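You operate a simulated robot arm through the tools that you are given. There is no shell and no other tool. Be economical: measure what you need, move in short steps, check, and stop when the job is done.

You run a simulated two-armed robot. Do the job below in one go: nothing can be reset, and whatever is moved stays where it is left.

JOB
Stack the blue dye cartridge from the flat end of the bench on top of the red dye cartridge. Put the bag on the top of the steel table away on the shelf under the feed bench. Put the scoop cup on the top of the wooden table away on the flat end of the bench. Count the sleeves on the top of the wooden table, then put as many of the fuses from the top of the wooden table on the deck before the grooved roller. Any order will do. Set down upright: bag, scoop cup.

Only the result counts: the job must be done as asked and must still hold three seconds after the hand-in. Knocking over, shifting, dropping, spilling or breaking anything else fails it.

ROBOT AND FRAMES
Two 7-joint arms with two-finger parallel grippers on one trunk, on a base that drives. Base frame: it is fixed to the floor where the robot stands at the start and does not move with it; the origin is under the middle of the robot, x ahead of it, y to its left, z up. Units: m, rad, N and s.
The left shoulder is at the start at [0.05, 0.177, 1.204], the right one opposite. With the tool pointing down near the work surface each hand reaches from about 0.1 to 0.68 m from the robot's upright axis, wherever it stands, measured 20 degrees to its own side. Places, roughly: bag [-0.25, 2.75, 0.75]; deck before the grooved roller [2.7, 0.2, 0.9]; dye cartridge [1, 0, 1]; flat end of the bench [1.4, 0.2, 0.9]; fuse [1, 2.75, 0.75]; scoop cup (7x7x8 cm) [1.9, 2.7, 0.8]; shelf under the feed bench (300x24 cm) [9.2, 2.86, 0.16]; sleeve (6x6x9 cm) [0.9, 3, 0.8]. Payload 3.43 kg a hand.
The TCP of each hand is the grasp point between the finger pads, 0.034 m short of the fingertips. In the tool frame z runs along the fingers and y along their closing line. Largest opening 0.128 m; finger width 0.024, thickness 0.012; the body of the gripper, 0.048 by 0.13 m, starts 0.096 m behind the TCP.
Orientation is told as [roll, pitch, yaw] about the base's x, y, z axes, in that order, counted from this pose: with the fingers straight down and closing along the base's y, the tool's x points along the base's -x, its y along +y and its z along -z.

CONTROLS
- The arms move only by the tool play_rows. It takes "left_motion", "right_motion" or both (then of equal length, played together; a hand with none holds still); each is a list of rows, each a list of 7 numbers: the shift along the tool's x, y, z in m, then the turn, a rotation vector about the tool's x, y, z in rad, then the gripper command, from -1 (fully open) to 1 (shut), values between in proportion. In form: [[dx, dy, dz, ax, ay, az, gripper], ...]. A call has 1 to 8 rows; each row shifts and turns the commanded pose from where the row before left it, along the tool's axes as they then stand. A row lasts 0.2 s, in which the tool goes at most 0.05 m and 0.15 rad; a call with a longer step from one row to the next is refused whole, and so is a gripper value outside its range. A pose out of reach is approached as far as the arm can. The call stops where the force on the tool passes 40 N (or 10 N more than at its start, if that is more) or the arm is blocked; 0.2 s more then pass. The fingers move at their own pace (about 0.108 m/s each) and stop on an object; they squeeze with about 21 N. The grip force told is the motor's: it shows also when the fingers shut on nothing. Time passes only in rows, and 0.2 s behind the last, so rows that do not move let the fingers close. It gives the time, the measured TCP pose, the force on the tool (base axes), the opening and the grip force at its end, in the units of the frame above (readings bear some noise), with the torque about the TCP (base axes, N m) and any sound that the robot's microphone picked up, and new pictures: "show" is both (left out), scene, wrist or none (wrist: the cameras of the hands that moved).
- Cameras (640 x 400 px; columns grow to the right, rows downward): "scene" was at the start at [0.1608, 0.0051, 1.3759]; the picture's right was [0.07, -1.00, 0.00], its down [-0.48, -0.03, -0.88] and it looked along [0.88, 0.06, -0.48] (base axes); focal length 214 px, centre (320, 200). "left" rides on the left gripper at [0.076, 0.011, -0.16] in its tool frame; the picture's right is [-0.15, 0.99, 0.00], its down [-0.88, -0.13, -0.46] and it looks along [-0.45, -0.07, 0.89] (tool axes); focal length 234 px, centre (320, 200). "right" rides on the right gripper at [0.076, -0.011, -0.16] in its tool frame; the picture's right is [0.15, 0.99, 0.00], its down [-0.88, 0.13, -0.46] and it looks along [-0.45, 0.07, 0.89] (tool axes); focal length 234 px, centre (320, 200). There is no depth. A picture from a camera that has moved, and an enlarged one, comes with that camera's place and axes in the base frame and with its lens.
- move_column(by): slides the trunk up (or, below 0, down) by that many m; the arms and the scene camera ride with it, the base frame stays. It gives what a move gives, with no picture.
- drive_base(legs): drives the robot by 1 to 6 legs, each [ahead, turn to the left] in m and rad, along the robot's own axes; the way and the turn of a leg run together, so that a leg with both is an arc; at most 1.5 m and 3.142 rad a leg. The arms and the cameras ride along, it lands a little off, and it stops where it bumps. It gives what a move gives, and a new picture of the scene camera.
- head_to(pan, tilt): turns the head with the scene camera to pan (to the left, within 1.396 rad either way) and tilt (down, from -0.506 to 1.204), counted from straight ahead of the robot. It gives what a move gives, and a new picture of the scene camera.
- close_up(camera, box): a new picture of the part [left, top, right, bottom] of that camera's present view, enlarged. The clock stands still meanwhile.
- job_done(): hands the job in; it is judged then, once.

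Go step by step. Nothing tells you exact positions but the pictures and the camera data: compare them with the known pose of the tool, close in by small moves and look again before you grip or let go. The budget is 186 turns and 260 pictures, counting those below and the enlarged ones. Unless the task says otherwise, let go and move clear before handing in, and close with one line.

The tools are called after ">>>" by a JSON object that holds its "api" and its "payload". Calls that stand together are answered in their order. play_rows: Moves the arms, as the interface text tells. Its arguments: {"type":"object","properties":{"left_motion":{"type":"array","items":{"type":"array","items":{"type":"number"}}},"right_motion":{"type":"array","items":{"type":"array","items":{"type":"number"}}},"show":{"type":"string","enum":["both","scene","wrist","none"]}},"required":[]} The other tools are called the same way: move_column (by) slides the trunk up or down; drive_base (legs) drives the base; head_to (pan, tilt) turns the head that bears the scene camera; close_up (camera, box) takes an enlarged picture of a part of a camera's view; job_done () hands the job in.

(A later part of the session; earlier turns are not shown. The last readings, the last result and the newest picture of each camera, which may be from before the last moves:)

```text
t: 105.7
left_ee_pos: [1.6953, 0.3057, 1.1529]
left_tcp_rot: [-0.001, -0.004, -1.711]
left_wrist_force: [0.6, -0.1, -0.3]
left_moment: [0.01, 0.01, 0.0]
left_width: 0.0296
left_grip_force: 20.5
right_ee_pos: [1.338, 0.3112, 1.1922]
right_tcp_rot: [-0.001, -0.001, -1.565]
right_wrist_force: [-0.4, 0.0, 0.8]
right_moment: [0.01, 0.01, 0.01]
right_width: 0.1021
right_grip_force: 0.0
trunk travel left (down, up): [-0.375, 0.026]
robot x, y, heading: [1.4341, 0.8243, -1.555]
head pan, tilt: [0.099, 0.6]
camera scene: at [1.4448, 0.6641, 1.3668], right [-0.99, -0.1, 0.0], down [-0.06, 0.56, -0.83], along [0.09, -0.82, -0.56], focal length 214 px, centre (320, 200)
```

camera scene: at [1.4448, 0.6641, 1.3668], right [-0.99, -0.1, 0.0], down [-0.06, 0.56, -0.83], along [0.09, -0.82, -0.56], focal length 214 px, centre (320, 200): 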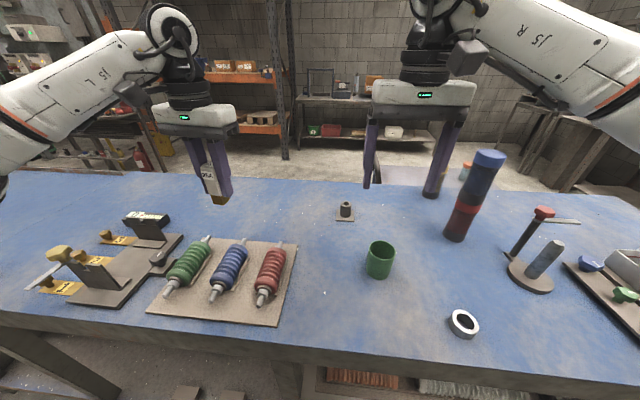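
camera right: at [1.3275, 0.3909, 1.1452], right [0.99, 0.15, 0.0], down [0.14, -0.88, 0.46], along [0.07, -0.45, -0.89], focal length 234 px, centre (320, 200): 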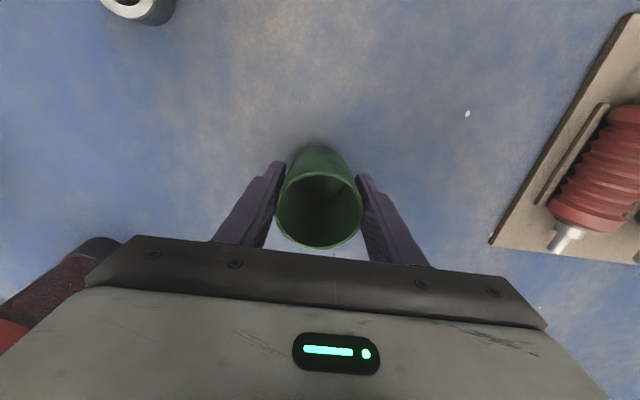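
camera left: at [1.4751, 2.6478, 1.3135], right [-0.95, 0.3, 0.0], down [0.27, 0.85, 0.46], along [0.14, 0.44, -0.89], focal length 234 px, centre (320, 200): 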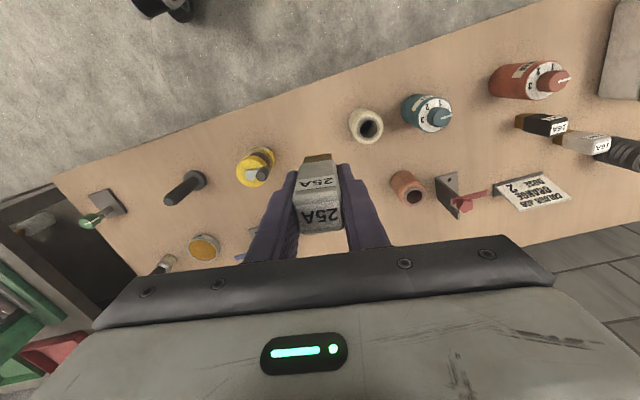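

>>> {"api": "play_rows", "payload": {"right_motion": [[0.045, -0.01, -0.01, 0, 0, 0, -1], [0.045, -0.01, -0.01, 0, 0, 0, -1], [0.045, 0, -0.01, 0, 0, 0, -1]], "left_motion": [[0.045, 0, -0.01, 0, 0, 0, 1], [0.045, 0, -0.01, 0, 0, 0, 1], [0.045, 0, -0.01, 0, 0, 0, 1]], "show": "none"}}

>>> {"api": "drive_base", "payload": {"legs": [[-0.35, 0], [0, 1.56], [0.9, 0], [0, -1.2]]}}

```text
t: 106.5
left_ee_pos: [1.7135, 0.4421, 1.1823]
left_tcp_rot: [-0.003, -0.004, -1.711]
left_wrist_force: [0.1, 0.4, -0.5]
left_moment: [-0.06, 0.0, -0.01]
left_width: 0.0292
left_grip_force: 21.5
right_ee_pos: [1.3193, 0.4497, 1.2212]
right_tcp_rot: [-0.002, -0.002, -1.562]
right_wrist_force: [0.4, 0.0, 0.1]
right_moment: [-0.06, 0.01, -0.01]
right_width: 0.1282
right_grip_force: 0.0
trunk travel left (down, up): [-0.375, 0.026]
robot x, y, heading: [1.4362, 0.8199, -1.563]
head pan, tilt: [0.099, 0.6]
```

```text
t: 119.8
left_ee_pos: [2.7041, 0.8791, 1.1829]
left_tcp_rot: [0.0, -0.003, -1.379]
left_wrist_force: [0.9, 0.5, -0.9]
left_moment: [0.02, -0.01, 0.04]
left_width: 0.0295
left_grip_force: 21.5
right_ee_pos: [2.3282, 0.7583, 1.2223]
right_tcp_rot: [0.0, 0.0, -1.236]
right_wrist_force: [1.1, -0.2, 0.9]
right_moment: [-0.02, -0.01, -0.04]
right_width: 0.128
right_grip_force: 0.1
trunk travel left (down, up): [-0.375, 0.026]
robot x, y, heading: [2.3185, 1.1498, -1.232]
head pan, tilt: [0.099, 0.6]
camera scene: at [2.3772, 1.0031, 1.3667], right [-0.91, -0.42, 0.0], down [-0.24, 0.51, -0.83], along [0.35, -0.75, -0.56], focal length 214 px, centre (320, 200)
```

scene: 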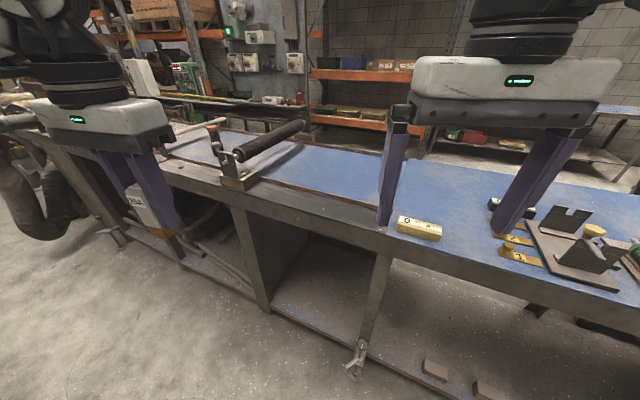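

>>> {"api": "head_to", "payload": {"pan": 0.4, "tilt": 0.35}}

>>> {"api": "close_up", "payload": {"camera": "scene", "box": [0, 80, 400, 330]}}

```text
t: 120.6
left_ee_pos: [2.7039, 0.8776, 1.1806]
left_tcp_rot: [-0.002, 0.0, -1.38]
left_wrist_force: [0.1, -0.6, -0.1]
left_moment: [-0.01, -0.02, -0.01]
left_width: 0.0297
left_grip_force: 21.4
right_ee_pos: [2.329, 0.7585, 1.2212]
right_tcp_rot: [0.0, -0.001, -1.234]
right_wrist_force: [0.6, -0.2, 0.6]
right_moment: [-0.02, -0.02, 0.04]
right_width: 0.1279
right_grip_force: 0.1
trunk travel left (down, up): [-0.375, 0.026]
robot x, y, heading: [2.3138, 1.152, -1.234]
head pan, tilt: [0.4, 0.351]
camera scene: at [2.4025, 1.0143, 1.3894], right [-0.74, -0.67, 0.0], down [-0.23, 0.26, -0.94], along [0.63, -0.7, -0.34], focal length 214 px, centre (320, 200)
```

scene: 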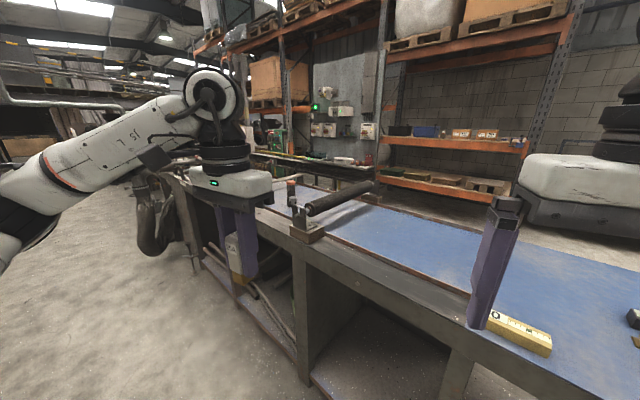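

```text
1.60 times, centred on (200, 205) of scene
camera zoom: at [2.4025, 1.0143, 1.3894], right [-0.74, -0.67, 0.0], down [-0.23, 0.26, -0.94], along [0.63, -0.7, -0.34], focal length 343 px, centre (512, 192)
```

zoom: 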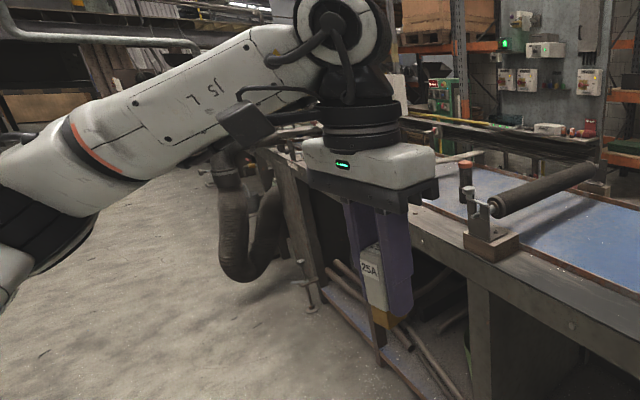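

>>> {"api": "close_up", "payload": {"camera": "scene", "box": [260, 150, 480, 290]}}

>>> {"api": "drive_base", "payload": {"legs": [[0, 1.23], [0.35, 0], [0, -1.57]]}}

>>> {"api": "head_to", "payload": {"pan": 0.2, "tilt": 0.5}}

```text
2.86 times, centred on (370, 220) of scene
camera zoom: at [2.4025, 1.0143, 1.3894], right [-0.74, -0.67, 0.0], down [-0.23, 0.26, -0.94], along [0.63, -0.7, -0.34], focal length 613 px, centre (177, 143)
```

zoom: 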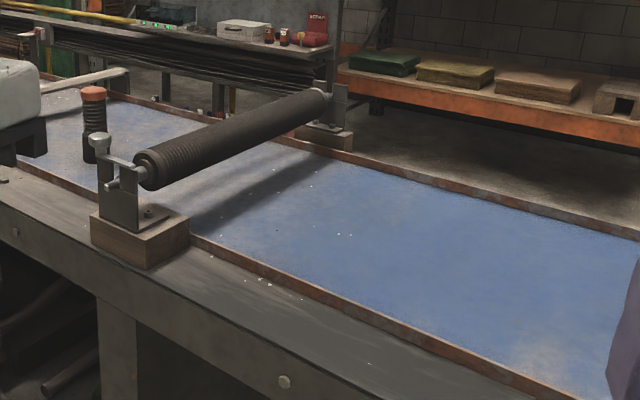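

```text
t: 129.8
left_ee_pos: [2.9462, 0.769, 1.1816]
left_tcp_rot: [-0.003, -0.003, -1.699]
left_wrist_force: [0.7, -0.8, -1.8]
left_moment: [0.0, 0.01, 0.0]
left_width: 0.0295
left_grip_force: 21.2
right_ee_pos: [2.5526, 0.7737, 1.2206]
right_tcp_rot: [0.0, -0.002, -1.553]
right_wrist_force: [-0.6, 1.1, 0.0]
right_moment: [-0.04, -0.05, -0.02]
right_width: 0.1282
right_grip_force: 0.2
trunk travel left (down, up): [-0.375, 0.026]
robot x, y, heading: [2.6655, 1.1473, -1.557]
head pan, tilt: [0.4, 0.351]
camera scene: at [2.7037, 0.9938, 1.3895], right [-0.91, -0.4, 0.0], down [-0.14, 0.31, -0.94], along [0.38, -0.86, -0.34], focal length 214 px, centre (320, 200)
```

scene: 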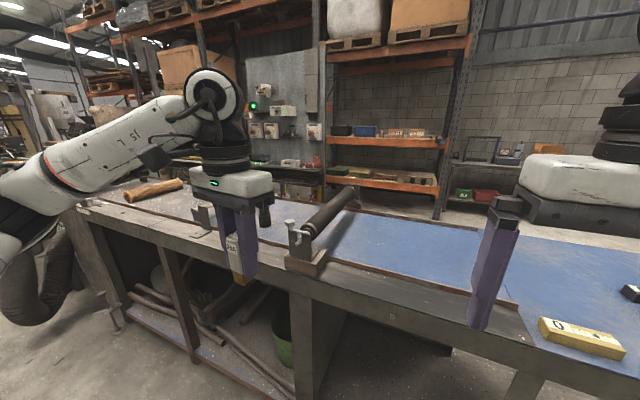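

```text
t: 130.5
left_ee_pos: [2.9474, 0.7696, 1.1824]
left_tcp_rot: [-0.002, -0.001, -1.701]
left_wrist_force: [0.4, 0.8, -0.5]
left_moment: [0.01, 0.01, 0.02]
left_width: 0.0294
left_grip_force: 21.3
right_ee_pos: [2.5517, 0.7749, 1.2216]
right_tcp_rot: [-0.001, -0.001, -1.552]
right_wrist_force: [-1.0, 1.3, -0.3]
right_moment: [-0.04, -0.01, 0.02]
right_width: 0.1283
right_grip_force: 0.1
trunk travel left (down, up): [-0.375, 0.026]
robot x, y, heading: [2.666, 1.1485, -1.556]
head pan, tilt: [0.201, 0.499]
camera scene: at [2.6858, 0.9902, 1.3759], right [-0.98, -0.22, 0.0], down [-0.1, 0.47, -0.88], along [0.19, -0.86, -0.48], focal length 214 px, centre (320, 200)
```

scene: 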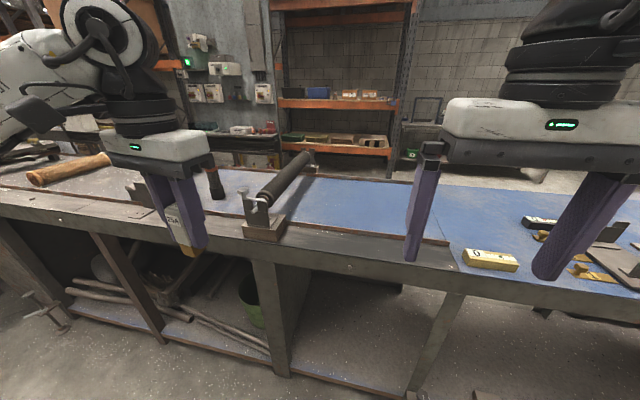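

>>> {"api": "play_rows", "payload": {"left_motion": [[0, -0.045, 0, 0, 0, 0, 1], [0, -0.045, 0, 0, 0, 0, 1], [0, -0.045, 0, 0, 0, 0, 1]], "right_motion": [[0.03, -0.03, 0, 0, 0, 0, -1], [0.03, -0.03, 0, 0, 0, 0, -1], [0.02, -0.03, 0, 0, 0, 0, -1]], "show": "none"}}

>>> {"api": "drive_base", "payload": {"legs": [[0.33, 0]]}}

>>> {"api": "head_to", "payload": {"pan": 0.1, "tilt": 0.7}}

```text
t: 131.3
left_ee_pos: [2.8109, 0.7878, 1.1828]
left_tcp_rot: [0.001, -0.004, -1.7]
left_wrist_force: [0.5, -0.1, -1.5]
left_moment: [0.0, -0.06, -0.01]
left_width: 0.0294
left_grip_force: 21.3
right_ee_pos: [2.4593, 0.8518, 1.2214]
right_tcp_rot: [0.001, -0.002, -1.555]
right_wrist_force: [0.3, 0.2, 0.7]
right_moment: [-0.01, -0.02, -0.02]
right_width: 0.1282
right_grip_force: 0.1
trunk travel left (down, up): [-0.375, 0.026]
robot x, y, heading: [2.6617, 1.1476, -1.553]
head pan, tilt: [0.201, 0.499]
```

```text
t: 133.5
left_ee_pos: [2.8196, 0.4545, 1.1827]
left_tcp_rot: [-0.001, -0.001, -1.699]
left_wrist_force: [-0.4, -0.7, -1.4]
left_moment: [0.0, 0.02, 0.03]
left_width: 0.0293
left_grip_force: 20.6
right_ee_pos: [2.4673, 0.5182, 1.223]
right_tcp_rot: [0.0, -0.001, -1.552]
right_wrist_force: [0.4, -0.6, -0.7]
right_moment: [0.02, 0.01, -0.02]
right_width: 0.1281
right_grip_force: 0.1
trunk travel left (down, up): [-0.375, 0.026]
robot x, y, heading: [2.6749, 0.8178, -1.557]
head pan, tilt: [0.201, 0.499]
camera scene: at [2.6917, 0.6578, 1.3757], right [-0.98, -0.22, 0.0], down [-0.1, 0.47, -0.88], along [0.19, -0.86, -0.48], focal length 214 px, centre (320, 200)
```

scene: 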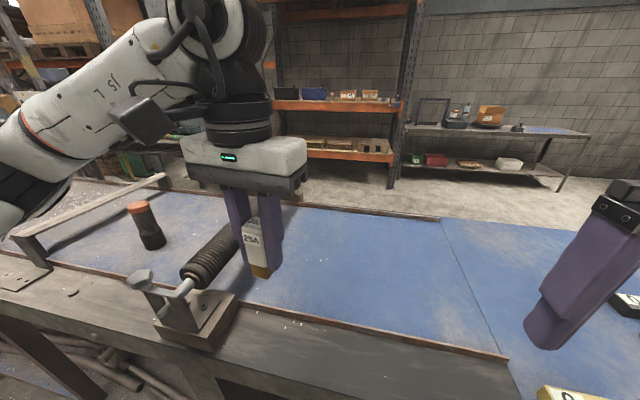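

```text
t: 134.2
left_ee_pos: [2.8198, 0.4549, 1.182]
left_tcp_rot: [-0.001, -0.002, -1.698]
left_wrist_force: [0.8, -0.8, -0.5]
left_moment: [0.0, 0.01, 0.0]
left_width: 0.0296
left_grip_force: 20.5
right_ee_pos: [2.4683, 0.5192, 1.2222]
right_tcp_rot: [0.0, -0.004, -1.551]
right_wrist_force: [-0.1, -0.3, 0.0]
right_moment: [0.03, -0.02, 0.02]
right_width: 0.1283
right_grip_force: 0.0
trunk travel left (down, up): [-0.375, 0.026]
robot x, y, heading: [2.6716, 0.8171, -1.556]
head pan, tilt: [0.099, 0.7]
camera scene: at [2.682, 0.663, 1.3582], right [-0.99, -0.12, 0.0], down [-0.08, 0.64, -0.77], along [0.09, -0.76, -0.64], focal length 214 px, centre (320, 200)
```

scene: 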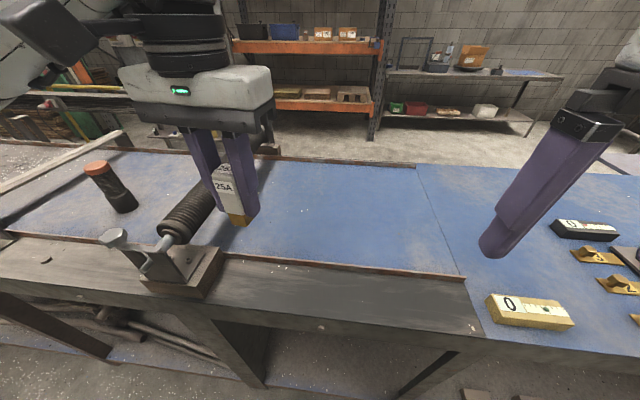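

>>> {"api": "play_rows", "payload": {"left_motion": [[-0.0351, -0.0099, 0.0274, 0, 0, 0, 1], [-0.0351, -0.0099, 0.0274, 0, 0, 0, 1], [-0.0351, -0.0099, 0.0274, 0, 0, 0, 1], [-0.0351, -0.0099, 0.0274, 0, 0, 0, 1], [-0.0351, -0.0099, 0.0274, 0, 0, 0, 1], [-0.0351, -0.0099, 0.0274, 0, 0, 0, 1], [-0.0351, -0.0099, 0.0274, 0, 0, 0, 1]], "show": "scene"}}

```text
t: 135.8
left_ee_pos: [2.7191, 0.2197, 0.9938]
left_tcp_rot: [0.001, -0.002, -1.701]
left_wrist_force: [0.9, 0.3, -1.5]
left_moment: [0.01, -0.01, -0.01]
left_width: 0.0295
left_grip_force: 20.7
right_ee_pos: [2.4656, 0.5195, 1.2211]
right_tcp_rot: [0.0, -0.004, -1.553]
right_wrist_force: [-0.1, -0.1, -0.4]
right_moment: [0.03, -0.02, -0.02]
right_width: 0.1278
right_grip_force: 0.1
trunk travel left (down, up): [-0.375, 0.026]
robot x, y, heading: [2.6714, 0.8188, -1.551]
head pan, tilt: [0.099, 0.7]
camera scene: at [2.6809, 0.6624, 1.358], right [-0.99, -0.12, 0.0], down [-0.07, 0.64, -0.76], along [0.09, -0.76, -0.64], focal length 214 px, centre (320, 200)
```

scene: 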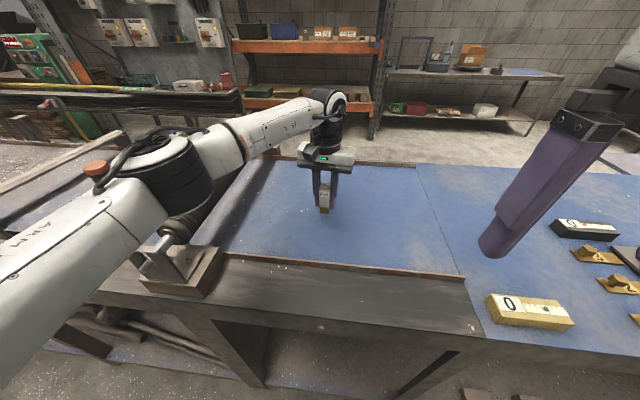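

>>> {"api": "close_up", "payload": {"camera": "scene", "box": [60, 120, 280, 300]}}

>>> {"api": "close_up", "payload": {"camera": "right", "box": [0, 0, 640, 400]}}

```text
2.22 times, centred on (170, 210) of scene
camera zoom: at [2.6809, 0.6624, 1.358], right [-0.99, -0.12, 0.0], down [-0.07, 0.64, -0.76], along [0.09, -0.76, -0.64], focal length 477 px, centre (653, 178)
```

zoom: 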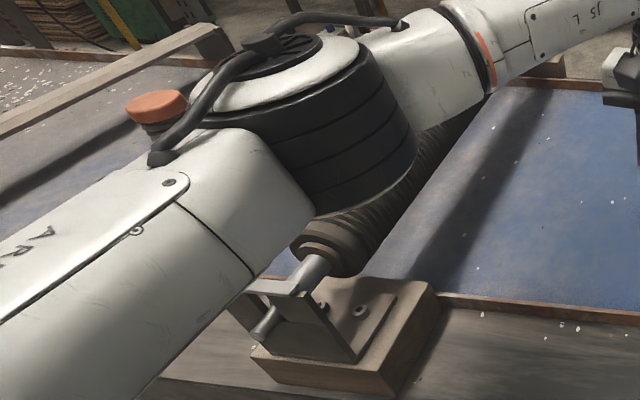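

```text
1.00 times, centred on (320, 200) of right (not enlarged: the box is as wide or as high as the picture)
camera zoom: at [2.4539, 0.5952, 1.3805], right [0.99, 0.17, 0.0], down [0.15, -0.88, 0.46], along [0.08, -0.45, -0.89], focal length 234 px, centre (320, 200)
```

zoom: 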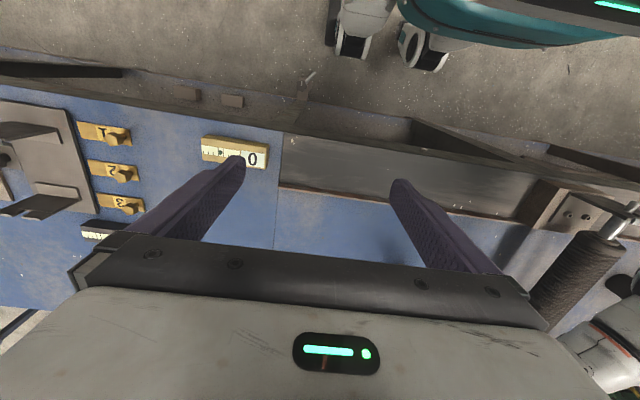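

>>> {"api": "play_rows", "payload": {"left_motion": [[0.0351, 0.0, -0.0274, 0, 0, 0, 1], [0.0351, 0.0, -0.0274, 0, 0, 0, 1], [0.0351, 0.0, -0.0274, 0, 0, 0, 1], [0.0351, 0.0, -0.0274, 0, 0, 0, 1], [0.0351, 0.0, -0.0274, 0, 0, 0, 1], [0.0351, 0.0, -0.0274, 0, 0, 0, 1], [0.0351, 0.0, -0.0274, 0, 0, 0, 1]], "show": "none"}}

>>> {"api": "drive_base", "payload": {"legs": [[-0.25, 0], [0, 1.57], [-0.24, 0], [0, -1.58], [0.25, 0]]}}

```text
t: 137.4
left_ee_pos: [2.7517, 0.4645, 1.1835]
left_tcp_rot: [0.001, -0.005, -1.697]
left_wrist_force: [0.6, -0.1, -0.8]
left_moment: [-0.03, -0.01, -0.01]
left_width: 0.0294
left_grip_force: 21.1
right_ee_pos: [2.4674, 0.5192, 1.2205]
right_tcp_rot: [0.0, -0.002, -1.551]
right_wrist_force: [0.3, 1.0, 0.7]
right_moment: [-0.03, -0.02, 0.0]
right_width: 0.128
right_grip_force: 0.1
trunk travel left (down, up): [-0.375, 0.026]
robot x, y, heading: [2.6718, 0.8191, -1.554]
head pan, tilt: [0.099, 0.7]
```

```text
t: 149.4
left_ee_pos: [2.497, 0.5451, 1.1829]
left_tcp_rot: [-0.003, -0.004, -1.729]
left_wrist_force: [-1.1, -0.6, -1.1]
left_moment: [0.01, 0.03, 0.0]
left_width: 0.0294
left_grip_force: 21.2
right_ee_pos: [2.2145, 0.6087, 1.2219]
right_tcp_rot: [0.0, -0.003, -1.582]
right_wrist_force: [0.4, 0.0, -0.5]
right_moment: [0.03, 0.02, 0.01]
right_width: 0.1284
right_grip_force: 0.0
trunk travel left (down, up): [-0.375, 0.026]
robot x, y, heading: [2.4201, 0.9065, -1.597]
head pan, tilt: [0.099, 0.7]
stopped in leg 5: the robot was blocked; the commanded pose is now the measured one
camera scene: at [2.4264, 0.7459, 1.358], right [-1.0, -0.08, 0.0], down [-0.05, 0.64, -0.76], along [0.06, -0.76, -0.64], focal length 214 px, centre (320, 200)
```

scene: 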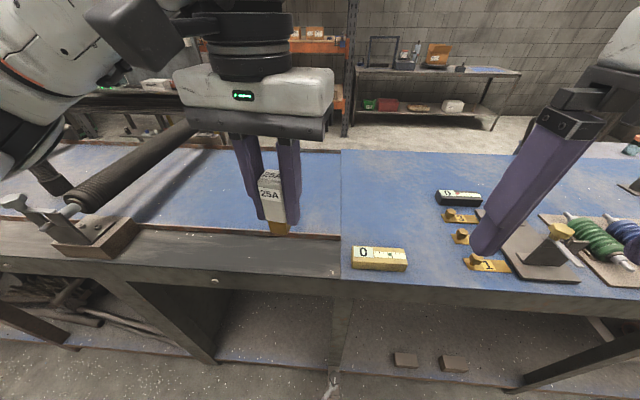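

>>> {"api": "drive_base", "payload": {"legs": [[-0.02, 0.03]]}}

>>> {"api": "play_rows", "payload": {"left_motion": [[-0.045, 0, 0, 0, 0, 0, 1], [-0.045, 0, 0.01, 0, 0, 0, 1], [-0.045, 0, 0.01, 0, 0, 0, 1], [-0.045, 0, 0.01, 0, 0, 0, 1], [-0.045, 0, 0.01, 0, 0, 0, 1], [-0.045, 0, 0.01, 0, 0, 0, 1]]}}

```text
t: 150.2
left_ee_pos: [2.5077, 0.5677, 1.184]
left_tcp_rot: [-0.002, -0.005, -1.701]
left_wrist_force: [0.6, 0.6, -0.5]
left_moment: [-0.03, 0.03, 0.0]
left_width: 0.0297
left_grip_force: 20.9
right_ee_pos: [2.2239, 0.623, 1.2224]
right_tcp_rot: [-0.001, -0.005, -1.552]
right_wrist_force: [0.8, 0.1, 1.0]
right_moment: [-0.04, 0.07, -0.04]
right_width: 0.1281
right_grip_force: 0.1
trunk travel left (down, up): [-0.375, 0.026]
robot x, y, heading: [2.4202, 0.9199, -1.558]
head pan, tilt: [0.099, 0.7]
camera scene: at [2.4327, 0.766, 1.3582], right [-0.99, -0.11, 0.0], down [-0.07, 0.64, -0.77], along [0.08, -0.76, -0.64], focal length 214 px, centre (320, 200)
```

scene: 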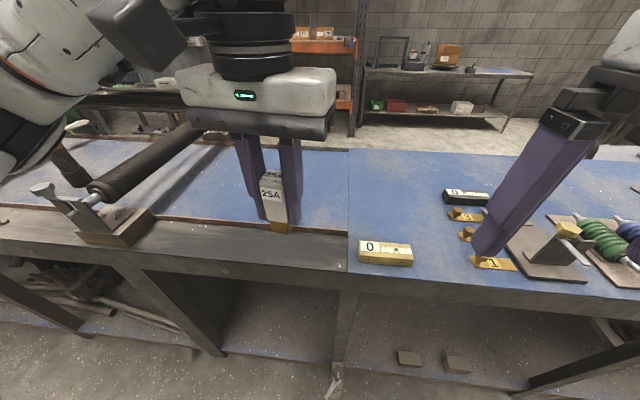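

```text
t: 151.6
left_ee_pos: [2.4794, 0.3137, 1.1312]
left_tcp_rot: [-0.001, -0.005, -1.704]
left_wrist_force: [-0.7, -0.5, -1.0]
left_moment: [0.02, 0.04, 0.02]
left_width: 0.0295
left_grip_force: 20.8
left hand out of reach, approached as far as the arm can: row 6
right_ee_pos: [2.2239, 0.6218, 1.2212]
right_tcp_rot: [-0.004, -0.004, -1.551]
right_wrist_force: [0.8, -0.8, 0.8]
right_moment: [0.01, 0.09, 0.01]
right_width: 0.1278
right_grip_force: 0.0
trunk travel left (down, up): [-0.375, 0.026]
robot x, y, heading: [2.4213, 0.9232, -1.56]
head pan, tilt: [0.099, 0.7]
camera scene: at [2.4331, 0.7647, 1.358], right [-0.99, -0.11, 0.0], down [-0.07, 0.64, -0.76], along [0.08, -0.76, -0.64], focal length 214 px, centre (320, 200)
camera left: at [2.4996, 0.3869, 1.2902], right [0.96, -0.28, 0.0], down [-0.25, -0.85, 0.46], along [-0.13, -0.44, -0.89], focal length 234 px, centre (320, 200)
```

scene: 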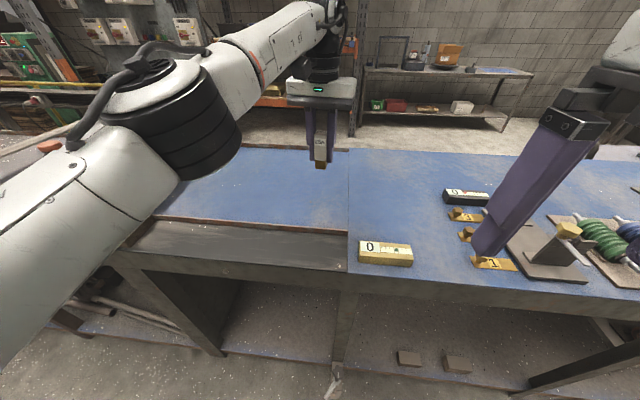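
left: 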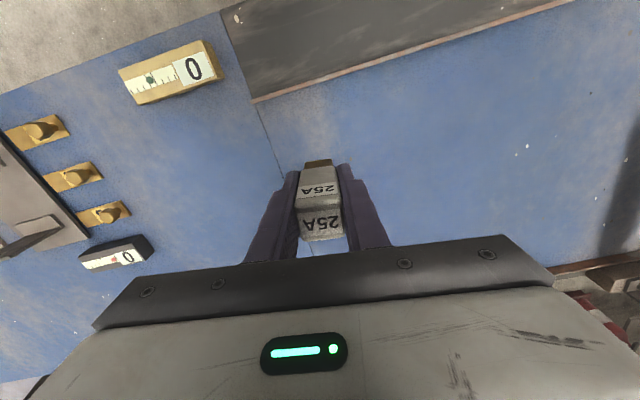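

>>> {"api": "play_rows", "payload": {"left_motion": [[0, 0.035, 0, 0, 0, 0, 1], [0, 0.03, 0.015, 0, 0, 0, 1], [-0.01, 0, 0.04, 0, 0, 0, 1], [-0.01, 0, 0.04, 0, 0, 0, 1], [-0.01, 0, 0.04, 0, 0, 0, 1]]}}

```text
t: 152.8
left_ee_pos: [2.5382, 0.2724, 0.9962]
left_tcp_rot: [0.002, -0.004, -1.699]
left_wrist_force: [-1.0, -0.1, -0.8]
left_moment: [-0.01, 0.04, 0.03]
left_width: 0.0294
left_grip_force: 21.0
right_ee_pos: [2.2215, 0.6221, 1.2216]
right_tcp_rot: [0.0, -0.002, -1.551]
right_wrist_force: [-0.5, 0.1, -0.8]
right_moment: [0.01, 0.01, 0.03]
right_width: 0.1282
right_grip_force: 0.0
trunk travel left (down, up): [-0.375, 0.026]
robot x, y, heading: [2.4239, 0.9222, -1.554]
head pan, tilt: [0.099, 0.7]
camera scene: at [2.4313, 0.7647, 1.3581], right [-0.99, -0.11, 0.0], down [-0.07, 0.64, -0.76], along [0.08, -0.76, -0.64], focal length 214 px, centre (320, 200)
camera left: at [2.5582, 0.3485, 1.1552], right [0.96, -0.27, 0.0], down [-0.24, -0.85, 0.46], along [-0.12, -0.44, -0.89], focal length 234 px, centre (320, 200)
```

scene: 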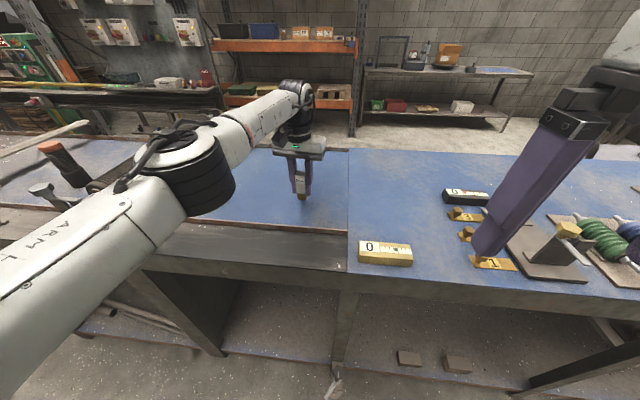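
left: 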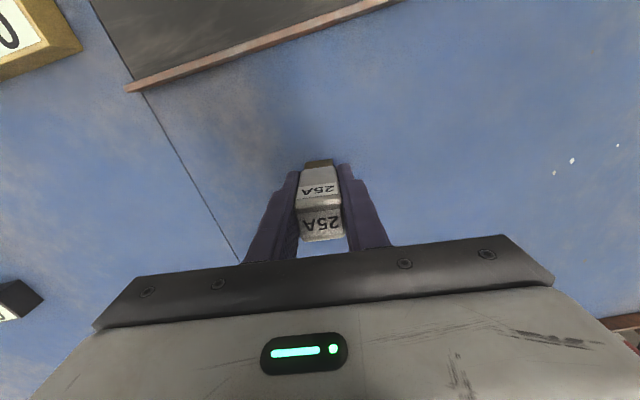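

>>> {"api": "play_rows", "payload": {"left_motion": [[0, 0, 0.008, 0, 0, 0, 1], [0, 0, 0.006, 0, 0, 0, 1], [0, 0, 0.004, 0, 0, 0, 1], [0, 0, 0, 0, 0, 0, 1]], "show": "none"}}

```text
t: 153.8
left_ee_pos: [2.5401, 0.274, 0.9771]
left_tcp_rot: [-0.003, -0.006, -1.7]
left_wrist_force: [-1.0, -1.0, -0.7]
left_moment: [-0.03, 0.02, 0.01]
left_width: 0.0295
left_grip_force: 20.9
right_ee_pos: [2.2228, 0.6218, 1.2215]
right_tcp_rot: [0.0, -0.004, -1.552]
right_wrist_force: [0.3, 0.4, 0.1]
right_moment: [0.01, -0.01, 0.02]
right_width: 0.1278
right_grip_force: 0.1
trunk travel left (down, up): [-0.375, 0.026]
robot x, y, heading: [2.4261, 0.9195, -1.562]
head pan, tilt: [0.099, 0.7]
```

>>> {"api": "play_rows", "payload": {"left_motion": [[0, 0, 0.003, 0, 0, 0, 1], [0, 0, 0.003, 0, 0, 0, 1], [0, 0, 0, 0, 0, 0, 1]], "show": "none"}}

```text
t: 154.6
left_ee_pos: [2.5398, 0.2741, 0.9717]
left_tcp_rot: [-0.002, -0.007, -1.7]
left_wrist_force: [-0.4, -1.5, 3.3]
left_moment: [0.01, 0.01, 0.02]
left_width: 0.0295
left_grip_force: 21.1
right_ee_pos: [2.2233, 0.6225, 1.2211]
right_tcp_rot: [0.001, -0.004, -1.552]
right_wrist_force: [-0.2, 0.4, 0.2]
right_moment: [-0.01, 0.03, -0.01]
right_width: 0.1279
right_grip_force: 0.0
trunk travel left (down, up): [-0.375, 0.026]
robot x, y, heading: [2.423, 0.9211, -1.554]
head pan, tilt: [0.099, 0.7]
```

Contact with the deck; I release the fuse and lift straight up.

>>> {"api": "play_rows", "payload": {"left_motion": [[0, 0, 0.001, 0, 0, 0, 0.3], [0, 0, 0, 0, 0, 0, -0.2], [0, 0, 0, 0, 0, 0, -0.2], [0, 0, -0.03, 0, 0, 0, -0.2], [0, 0, -0.045, 0, 0, 0, -0.2], [0, 0, -0.045, 0, 0, 0, -0.2], [0.03, 0, -0.03, 0, 0, 0, -0.2], [0.045, 0, -0.02, 0, 0, 0, -0.2]]}}

```text
t: 156.4
left_ee_pos: [2.5245, 0.3051, 1.1401]
left_tcp_rot: [0.0, -0.003, -1.7]
left_wrist_force: [0.7, -0.2, 0.3]
left_moment: [0.0, -0.03, 0.0]
left_width: 0.0766
left_grip_force: 0.0
left hand out of reach, approached as far as the arm can: row 5, 6, 7, 8
right_ee_pos: [2.2234, 0.6223, 1.2214]
right_tcp_rot: [-0.001, -0.003, -1.552]
right_wrist_force: [0.1, -0.4, 1.0]
right_moment: [0.03, -0.02, 0.02]
right_width: 0.1279
right_grip_force: 0.1
trunk travel left (down, up): [-0.375, 0.026]
robot x, y, heading: [2.4235, 0.9213, -1.567]
head pan, tilt: [0.099, 0.7]
camera scene: at [2.4323, 0.7651, 1.358], right [-0.99, -0.11, 0.0], down [-0.07, 0.64, -0.76], along [0.08, -0.76, -0.64], focal length 214 px, centre (320, 200)
camera left: at [2.5438, 0.3778, 1.3002], right [0.96, -0.27, 0.0], down [-0.24, -0.86, 0.46], along [-0.13, -0.44, -0.89], focal length 234 px, centre (320, 200)
```

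scene: 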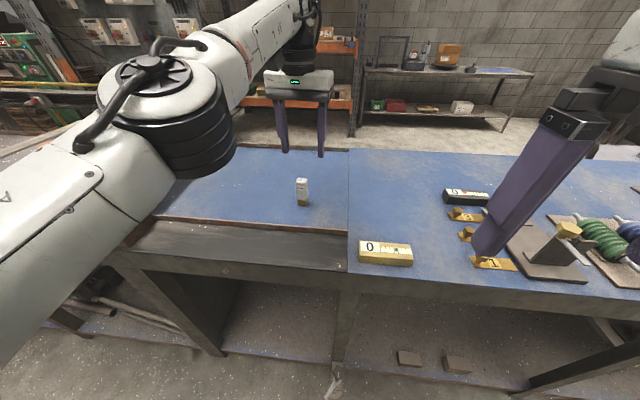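
left: 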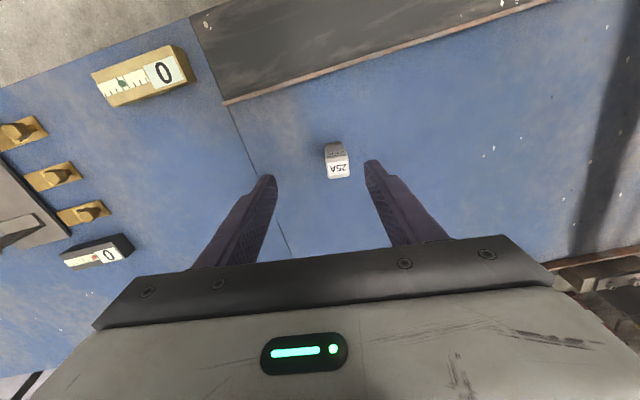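

>>> {"api": "play_rows", "payload": {"left_motion": [[0.045, 0, -0.02, 0, 0, 0, -0.2], [0.045, 0, -0.02, 0, 0, 0, -0.2], [0.045, 0, -0.02, 0, 0, 0, -0.2]], "show": "none"}}

>>> {"api": "drive_base", "payload": {"legs": [[-0.5, 0], [0, -1.57], [1.08, 0], [0, -1.58], [0.5, 0]]}}

>>> {"api": "head_to", "payload": {"pan": 0, "tilt": 0.55}}

```text
t: 157.2
left_ee_pos: [2.523, 0.3042, 1.1399]
left_tcp_rot: [-0.001, -0.002, -1.703]
left_wrist_force: [-0.2, -0.3, 0.3]
left_moment: [-0.02, 0.02, 0.0]
left_width: 0.0767
left_grip_force: 0.0
left hand out of reach, approached as far as the arm can: row 1, 2, 3
right_ee_pos: [2.2222, 0.6224, 1.2222]
right_tcp_rot: [0.001, -0.003, -1.551]
right_wrist_force: [0.3, 0.0, -0.5]
right_moment: [-0.01, -0.01, 0.03]
right_width: 0.1281
right_grip_force: 0.0
trunk travel left (down, up): [-0.375, 0.026]
robot x, y, heading: [2.4204, 0.9229, -1.565]
head pan, tilt: [0.099, 0.7]
```

```text
t: 175.5
left_ee_pos: [1.3218, 2.5788, 1.139]
left_tcp_rot: [0.002, -0.004, 1.384]
left_wrist_force: [0.7, -0.8, 0.4]
left_moment: [-0.02, 0.0, 0.0]
left_width: 0.0768
left_grip_force: 0.0
right_ee_pos: [1.6041, 2.242, 1.2226]
right_tcp_rot: [-0.001, -0.004, 1.535]
right_wrist_force: [-0.9, 0.2, -0.1]
right_moment: [0.0, 0.02, 0.0]
right_width: 0.128
right_grip_force: 0.1
trunk travel left (down, up): [-0.375, 0.026]
robot x, y, heading: [1.39, 1.9545, 1.525]
head pan, tilt: [0.099, 0.7]
camera scene: at [1.3877, 2.1093, 1.358], right [1.0, 0.05, 0.0], down [0.03, -0.64, -0.76], along [-0.04, 0.76, -0.64], focal length 214 px, centre (320, 200)
```

scene: 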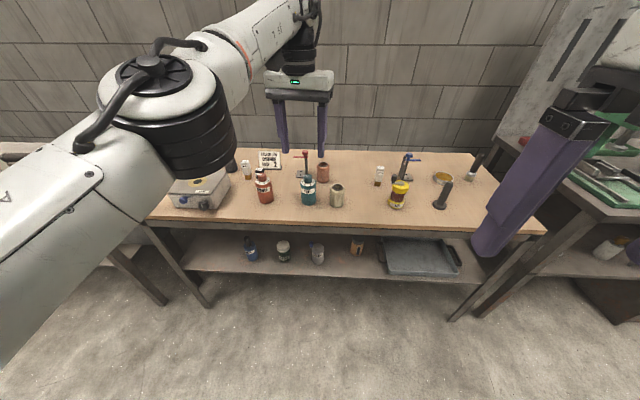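

```text
t: 176.2
left_ee_pos: [1.3218, 2.5782, 1.1394]
left_tcp_rot: [0.0, -0.003, 1.385]
left_wrist_force: [-0.6, 0.0, -0.9]
left_moment: [0.01, 0.04, -0.02]
left_width: 0.0766
left_grip_force: 0.1
right_ee_pos: [1.6053, 2.2427, 1.222]
right_tcp_rot: [0.0, -0.005, 1.535]
right_wrist_force: [-0.4, 0.1, 0.1]
right_moment: [-0.01, -0.02, 0.02]
right_width: 0.1281
right_grip_force: 0.1
trunk travel left (down, up): [-0.375, 0.026]
robot x, y, heading: [1.3907, 1.9543, 1.522]
head pan, tilt: [0.0, 0.55]
camera scene: at [1.3963, 2.1137, 1.3712], right [1.0, -0.05, 0.0], down [-0.02, -0.52, -0.85], along [0.04, 0.85, -0.52], focal length 214 px, centre (320, 200)
```

scene: 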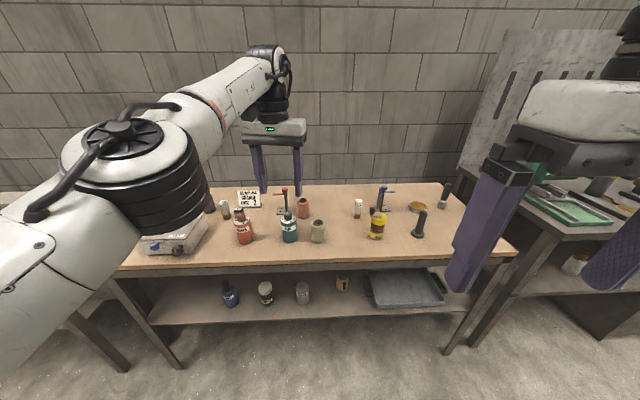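

>>> {"api": "play_rows", "payload": {"left_motion": [[0.04, 0, 0, 0, 0, 0, -0.2], [0.04, 0, 0, 0, 0, 0, -0.2], [0.04, 0, -0.02, 0, 0, 0, -0.2], [0.04, 0, -0.02, 0, 0, 0, -0.2], [0.04, 0, -0.02, 0, 0, 0, -0.2]], "show": "scene"}}

```text
t: 177.4
left_ee_pos: [1.3216, 2.577, 1.1401]
left_tcp_rot: [0.0, -0.003, 1.385]
left_wrist_force: [-0.7, -0.2, -0.3]
left_moment: [-0.01, -0.04, 0.0]
left_width: 0.0765
left_grip_force: 0.1
left hand out of reach, approached as far as the arm can: row 1, 2, 3, 4, 5
right_ee_pos: [1.6046, 2.2417, 1.2227]
right_tcp_rot: [-0.001, -0.004, 1.535]
right_wrist_force: [0.4, -0.5, 0.3]
right_moment: [0.0, 0.01, 0.01]
right_width: 0.1282
right_grip_force: 0.0
trunk travel left (down, up): [-0.375, 0.026]
robot x, y, heading: [1.3873, 1.953, 1.523]
head pan, tilt: [0.0, 0.55]
camera scene: at [1.3963, 2.1137, 1.3712], right [1.0, -0.05, 0.0], down [-0.02, -0.52, -0.85], along [0.04, 0.85, -0.52], focal length 214 px, centre (320, 200)
```

scene: 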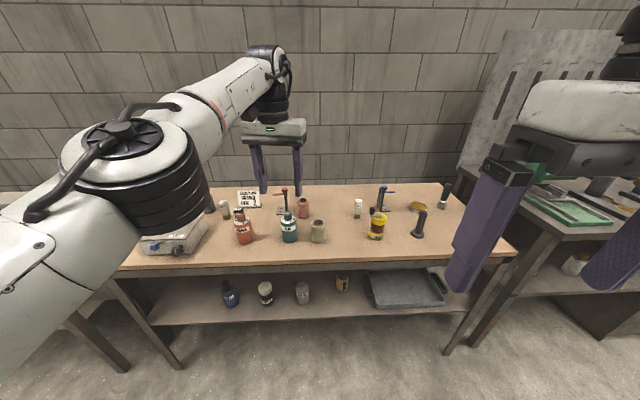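

>>> {"api": "play_rows", "payload": {"left_motion": [[0, 0, 0.03, 0, 0, 0, -0.2], [0.02, 0.03, 0.01, 0, 0, 0, -0.2], [0.03, 0.03, 0, 0, 0, 0, -0.2], [0.04, 0.02, 0, 0, 0, 0, -0.2]], "show": "none"}}

```text
t: 178.4
left_ee_pos: [1.325, 2.5826, 1.114]
left_tcp_rot: [0.0, 0.0, 1.385]
left_wrist_force: [-0.1, -0.2, 0.3]
left_moment: [-0.01, -0.01, -0.03]
left_width: 0.0768
left_grip_force: 0.0
left hand out of reach, approached as far as the arm can: row 1, 2, 3, 4
right_ee_pos: [1.6043, 2.2429, 1.2216]
right_tcp_rot: [0.001, -0.006, 1.533]
right_wrist_force: [-0.3, -1.3, 1.0]
right_moment: [-0.04, 0.03, -0.01]
right_width: 0.128
right_grip_force: 0.1
trunk travel left (down, up): [-0.375, 0.026]
robot x, y, heading: [1.3913, 1.9536, 1.525]
head pan, tilt: [0.0, 0.55]
```

>>> {"api": "play_rows", "payload": {"left_motion": [[0, 0.02, 0, 0, 0, 0, -0.2]], "show": "none"}}

>>> {"api": "play_rows", "payload": {"left_motion": [[0, 0, 0.03, 0, 0, 0, -0.2]], "show": "none"}}

>>> {"api": "play_rows", "payload": {"left_motion": [[0.03, 0, 0, 0, 0, 0, -0.2]], "show": "none"}}

```text
t: 178.8
left_ee_pos: [1.3178, 2.5848, 1.1132]
left_tcp_rot: [0.004, -0.003, 1.394]
left_wrist_force: [-0.3, -0.1, -0.4]
left_moment: [0.03, 0.04, 0.0]
left_width: 0.0768
left_grip_force: 0.0
left hand out of reach, approached as far as the arm can: row 1
right_ee_pos: [1.6053, 2.2425, 1.2228]
right_tcp_rot: [0.001, -0.002, 1.536]
right_wrist_force: [0.8, 0.5, -0.3]
right_moment: [-0.01, 0.0, -0.02]
right_width: 0.128
right_grip_force: 0.2
trunk travel left (down, up): [-0.375, 0.026]
robot x, y, heading: [1.3897, 1.9602, 1.524]
head pan, tilt: [0.0, 0.55]
```

```text
t: 179.2
left_ee_pos: [1.3218, 2.5914, 1.0831]
left_tcp_rot: [0.003, 0.0, 1.392]
left_wrist_force: [-0.5, 1.0, 0.3]
left_moment: [-0.03, -0.01, 0.0]
left_width: 0.0767
left_grip_force: 0.0
left hand out of reach, approached as far as the arm can: row 1
right_ee_pos: [1.6035, 2.244, 1.2212]
right_tcp_rot: [-0.001, -0.004, 1.534]
right_wrist_force: [-0.8, -0.4, 0.3]
right_moment: [-0.01, -0.01, 0.0]
right_width: 0.1279
right_grip_force: 0.0
trunk travel left (down, up): [-0.375, 0.026]
robot x, y, heading: [1.3897, 1.9555, 1.522]
head pan, tilt: [0.0, 0.55]
```

```text
t: 179.6
left_ee_pos: [1.322, 2.5914, 1.085]
left_tcp_rot: [0.001, -0.001, 1.39]
left_wrist_force: [0.5, -0.8, 0.5]
left_moment: [-0.01, 0.02, 0.0]
left_width: 0.0768
left_grip_force: 0.0
left hand out of reach, approached as far as the arm can: row 1
right_ee_pos: [1.6046, 2.2427, 1.2201]
right_tcp_rot: [0.001, -0.004, 1.535]
right_wrist_force: [0.3, 0.2, -0.3]
right_moment: [0.0, 0.0, 0.03]
right_width: 0.1279
right_grip_force: 0.2
trunk travel left (down, up): [-0.375, 0.026]
robot x, y, heading: [1.3896, 1.9581, 1.522]
head pan, tilt: [0.0, 0.55]
```

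>>> {"api": "play_rows", "payload": {"left_motion": [[0, 0, 0, 0, 0, -0.14, -0.2], [0, 0, 0, 0, 0, -0.14, -0.2]], "show": "none"}}

>>> {"api": "play_rows", "payload": {"left_motion": [[0.03, 0, 0, 0, 0, 0, -0.2], [0.03, 0, 0, 0, 0, 0, -0.2]]}}

```text
t: 180.2
left_ee_pos: [1.3227, 2.5926, 1.0839]
left_tcp_rot: [0.0, -0.003, 1.666]
left_wrist_force: [0.5, -0.2, 1.2]
left_moment: [0.0, 0.0, -0.01]
left_width: 0.0769
left_grip_force: 0.0
right_ee_pos: [1.6049, 2.2424, 1.2216]
right_tcp_rot: [0.0, -0.003, 1.534]
right_wrist_force: [-0.4, 0.5, -1.1]
right_moment: [0.03, 0.03, -0.03]
right_width: 0.1279
right_grip_force: 0.0
trunk travel left (down, up): [-0.375, 0.026]
robot x, y, heading: [1.39, 1.9553, 1.524]
head pan, tilt: [0.0, 0.55]
```

```text
t: 180.8
left_ee_pos: [1.3375, 2.5846, 1.0893]
left_tcp_rot: [0.0, 0.001, 1.664]
left_wrist_force: [-0.4, 0.3, -0.4]
left_moment: [0.0, 0.01, -0.03]
left_width: 0.0767
left_grip_force: 0.0
left hand out of reach, approached as far as the arm can: row 1, 2
right_ee_pos: [1.6041, 2.2429, 1.2214]
right_tcp_rot: [0.0, -0.004, 1.534]
right_wrist_force: [0.3, 0.7, -0.7]
right_moment: [0.0, -0.02, 0.01]
right_width: 0.128
right_grip_force: 0.0
trunk travel left (down, up): [-0.375, 0.026]
robot x, y, heading: [1.3915, 1.9568, 1.528]
head pan, tilt: [0.0, 0.55]
camera scene: at [1.3963, 2.1137, 1.3712], right [1.0, -0.05, 0.0], down [-0.02, -0.52, -0.85], along [0.04, 0.85, -0.52], focal length 214 px, centre (320, 200)
camera left: at [1.3325, 2.508, 1.2508], right [-1.0, 0.05, 0.0], down [0.05, 0.89, 0.46], along [0.02, 0.46, -0.89], focal length 234 px, centre (320, 200)
```

scene: 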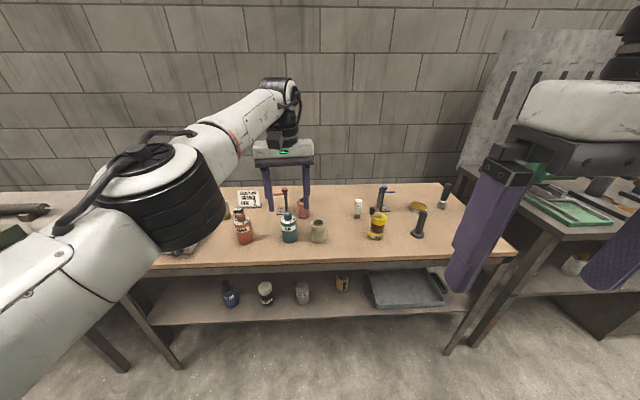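
left: 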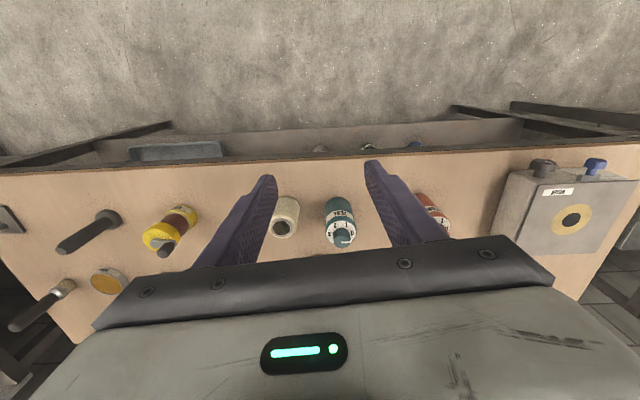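

>>> {"api": "play_rows", "payload": {"left_motion": [[-0.02, 0, 0.03, 0, 0, 0, -0.2], [-0.02, 0, 0.03, 0, 0, 0, -0.2], [0, 0, 0.02, 0, 0, 0, -0.2]], "show": "none"}}

>>> {"api": "play_rows", "payload": {"left_motion": [[0.035, 0, -0.005, 0, 0, 0, -0.2], [0.035, 0, -0.01, 0, 0, 0, -0.2], [0.035, 0, -0.02, 0, 0, 0, -0.2]], "show": "none"}}

```text
t: 181.6
left_ee_pos: [1.3293, 2.5963, 1.0305]
left_tcp_rot: [0.001, -0.001, 1.667]
left_wrist_force: [0.0, -0.4, 1.0]
left_moment: [-0.02, 0.0, 0.03]
left_width: 0.0768
left_grip_force: 0.0
left hand out of reach, approached as far as the arm can: row 1, 2
right_ee_pos: [1.6039, 2.2423, 1.2218]
right_tcp_rot: [0.0, -0.003, 1.533]
right_wrist_force: [0.1, 0.2, -0.1]
right_moment: [-0.04, 0.02, 0.01]
right_width: 0.1279
right_grip_force: 0.0
trunk travel left (down, up): [-0.375, 0.026]
robot x, y, heading: [1.3926, 1.9573, 1.525]
head pan, tilt: [0.0, 0.55]
```

```text
t: 182.4
left_ee_pos: [1.3396, 2.5913, 1.0454]
left_tcp_rot: [0.0, 0.001, 1.667]
left_wrist_force: [-0.1, 0.2, -0.6]
left_moment: [-0.02, 0.05, -0.01]
left_width: 0.0769
left_grip_force: 0.1
left hand out of reach, approached as far as the arm can: row 1, 2, 3
right_ee_pos: [1.6037, 2.2418, 1.222]
right_tcp_rot: [0.0, -0.004, 1.536]
right_wrist_force: [0.3, 0.2, -0.5]
right_moment: [0.03, -0.02, 0.01]
right_width: 0.128
right_grip_force: 0.1
trunk travel left (down, up): [-0.375, 0.026]
robot x, y, heading: [1.393, 1.9531, 1.523]
head pan, tilt: [0.0, 0.55]
```

>>> {"api": "play_rows", "payload": {"left_motion": [[0, 0, 0, 0, -0.14, 0, -0.2], [0, 0, 0, 0, -0.14, 0, -0.2]], "show": "none"}}

>>> {"api": "play_rows", "payload": {"left_motion": [[0.03, 0, -0.01, 0, 0, 0, -0.2], [0.03, 0, -0.01, 0, 0, 0, -0.2]], "show": "none"}}

```text
t: 183.0
left_ee_pos: [1.3444, 2.6074, 1.0579]
left_tcp_rot: [0.012, -0.24, 1.655]
left_wrist_force: [-0.4, -0.2, 1.0]
left_moment: [-0.05, -0.04, 0.0]
left_width: 0.0768
left_grip_force: 0.0
left hand out of reach, approached as far as the arm can: row 1, 2
right_ee_pos: [1.6035, 2.2425, 1.2214]
right_tcp_rot: [-0.002, -0.003, 1.534]
right_wrist_force: [-0.2, -0.7, 0.3]
right_moment: [0.0, -0.03, 0.04]
right_width: 0.1279
right_grip_force: 0.1
trunk travel left (down, up): [-0.375, 0.026]
robot x, y, heading: [1.3893, 1.9556, 1.523]
head pan, tilt: [0.0, 0.55]
```

```text
t: 183.6
left_ee_pos: [1.3535, 2.5429, 1.0596]
left_tcp_rot: [-0.002, -0.281, 1.667]
left_wrist_force: [-0.1, -0.4, 0.7]
left_moment: [-0.01, 0.01, 0.0]
left_width: 0.0768
left_grip_force: 0.0
right_ee_pos: [1.6036, 2.2421, 1.223]
right_tcp_rot: [0.001, -0.005, 1.533]
right_wrist_force: [0.4, 0.7, -0.5]
right_moment: [0.01, 0.02, 0.03]
right_width: 0.1282
right_grip_force: 0.1
trunk travel left (down, up): [-0.375, 0.026]
robot x, y, heading: [1.3852, 1.9518, 1.524]
head pan, tilt: [0.0, 0.55]
```

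Escaped: the arm now moves inward. I continue in, straighten the tool and raise.

>>> {"api": "play_rows", "payload": {"left_motion": [[0.035, 0.02, -0.02, 0, 0, 0, -0.2], [0.035, 0.02, -0.02, 0, 0, 0, -0.2], [0.035, 0.02, -0.02, 0, 0.14, 0, -0.2], [0.03, 0.02, -0.02, 0, 0.14, 0, -0.2], [0, 0.02, -0.03, 0, 0, 0, -0.2], [0, 0.02, -0.03, 0, 0, 0, -0.2]], "show": "scene"}}

```text
t: 185.0
left_ee_pos: [1.2455, 2.3847, 1.1609]
left_tcp_rot: [0.0, -0.002, 1.665]
left_wrist_force: [0.1, -0.5, 0.4]
left_moment: [0.0, -0.03, 0.0]
left_width: 0.0768
left_grip_force: 0.1
right_ee_pos: [1.604, 2.2415, 1.2218]
right_tcp_rot: [0.002, -0.005, 1.535]
right_wrist_force: [-0.1, -0.6, 0.8]
right_moment: [-0.01, 0.0, 0.01]
right_width: 0.1281
right_grip_force: 0.1
trunk travel left (down, up): [-0.375, 0.026]
robot x, y, heading: [1.39, 1.9538, 1.528]
head pan, tilt: [0.0, 0.55]
camera scene: at [1.396, 2.1135, 1.3713], right [1.0, -0.05, 0.0], down [-0.02, -0.52, -0.85], along [0.04, 0.85, -0.52], focal length 214 px, centre (320, 200)
```

scene: 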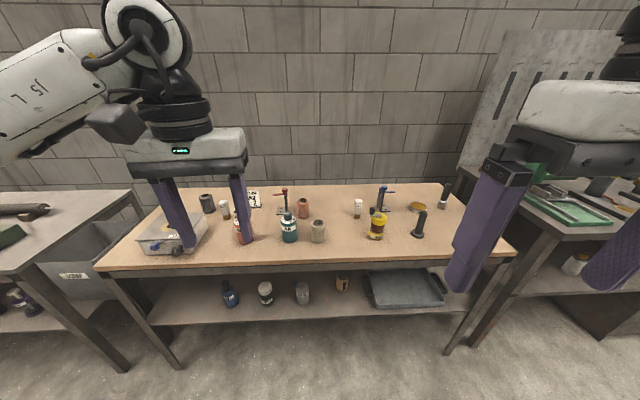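

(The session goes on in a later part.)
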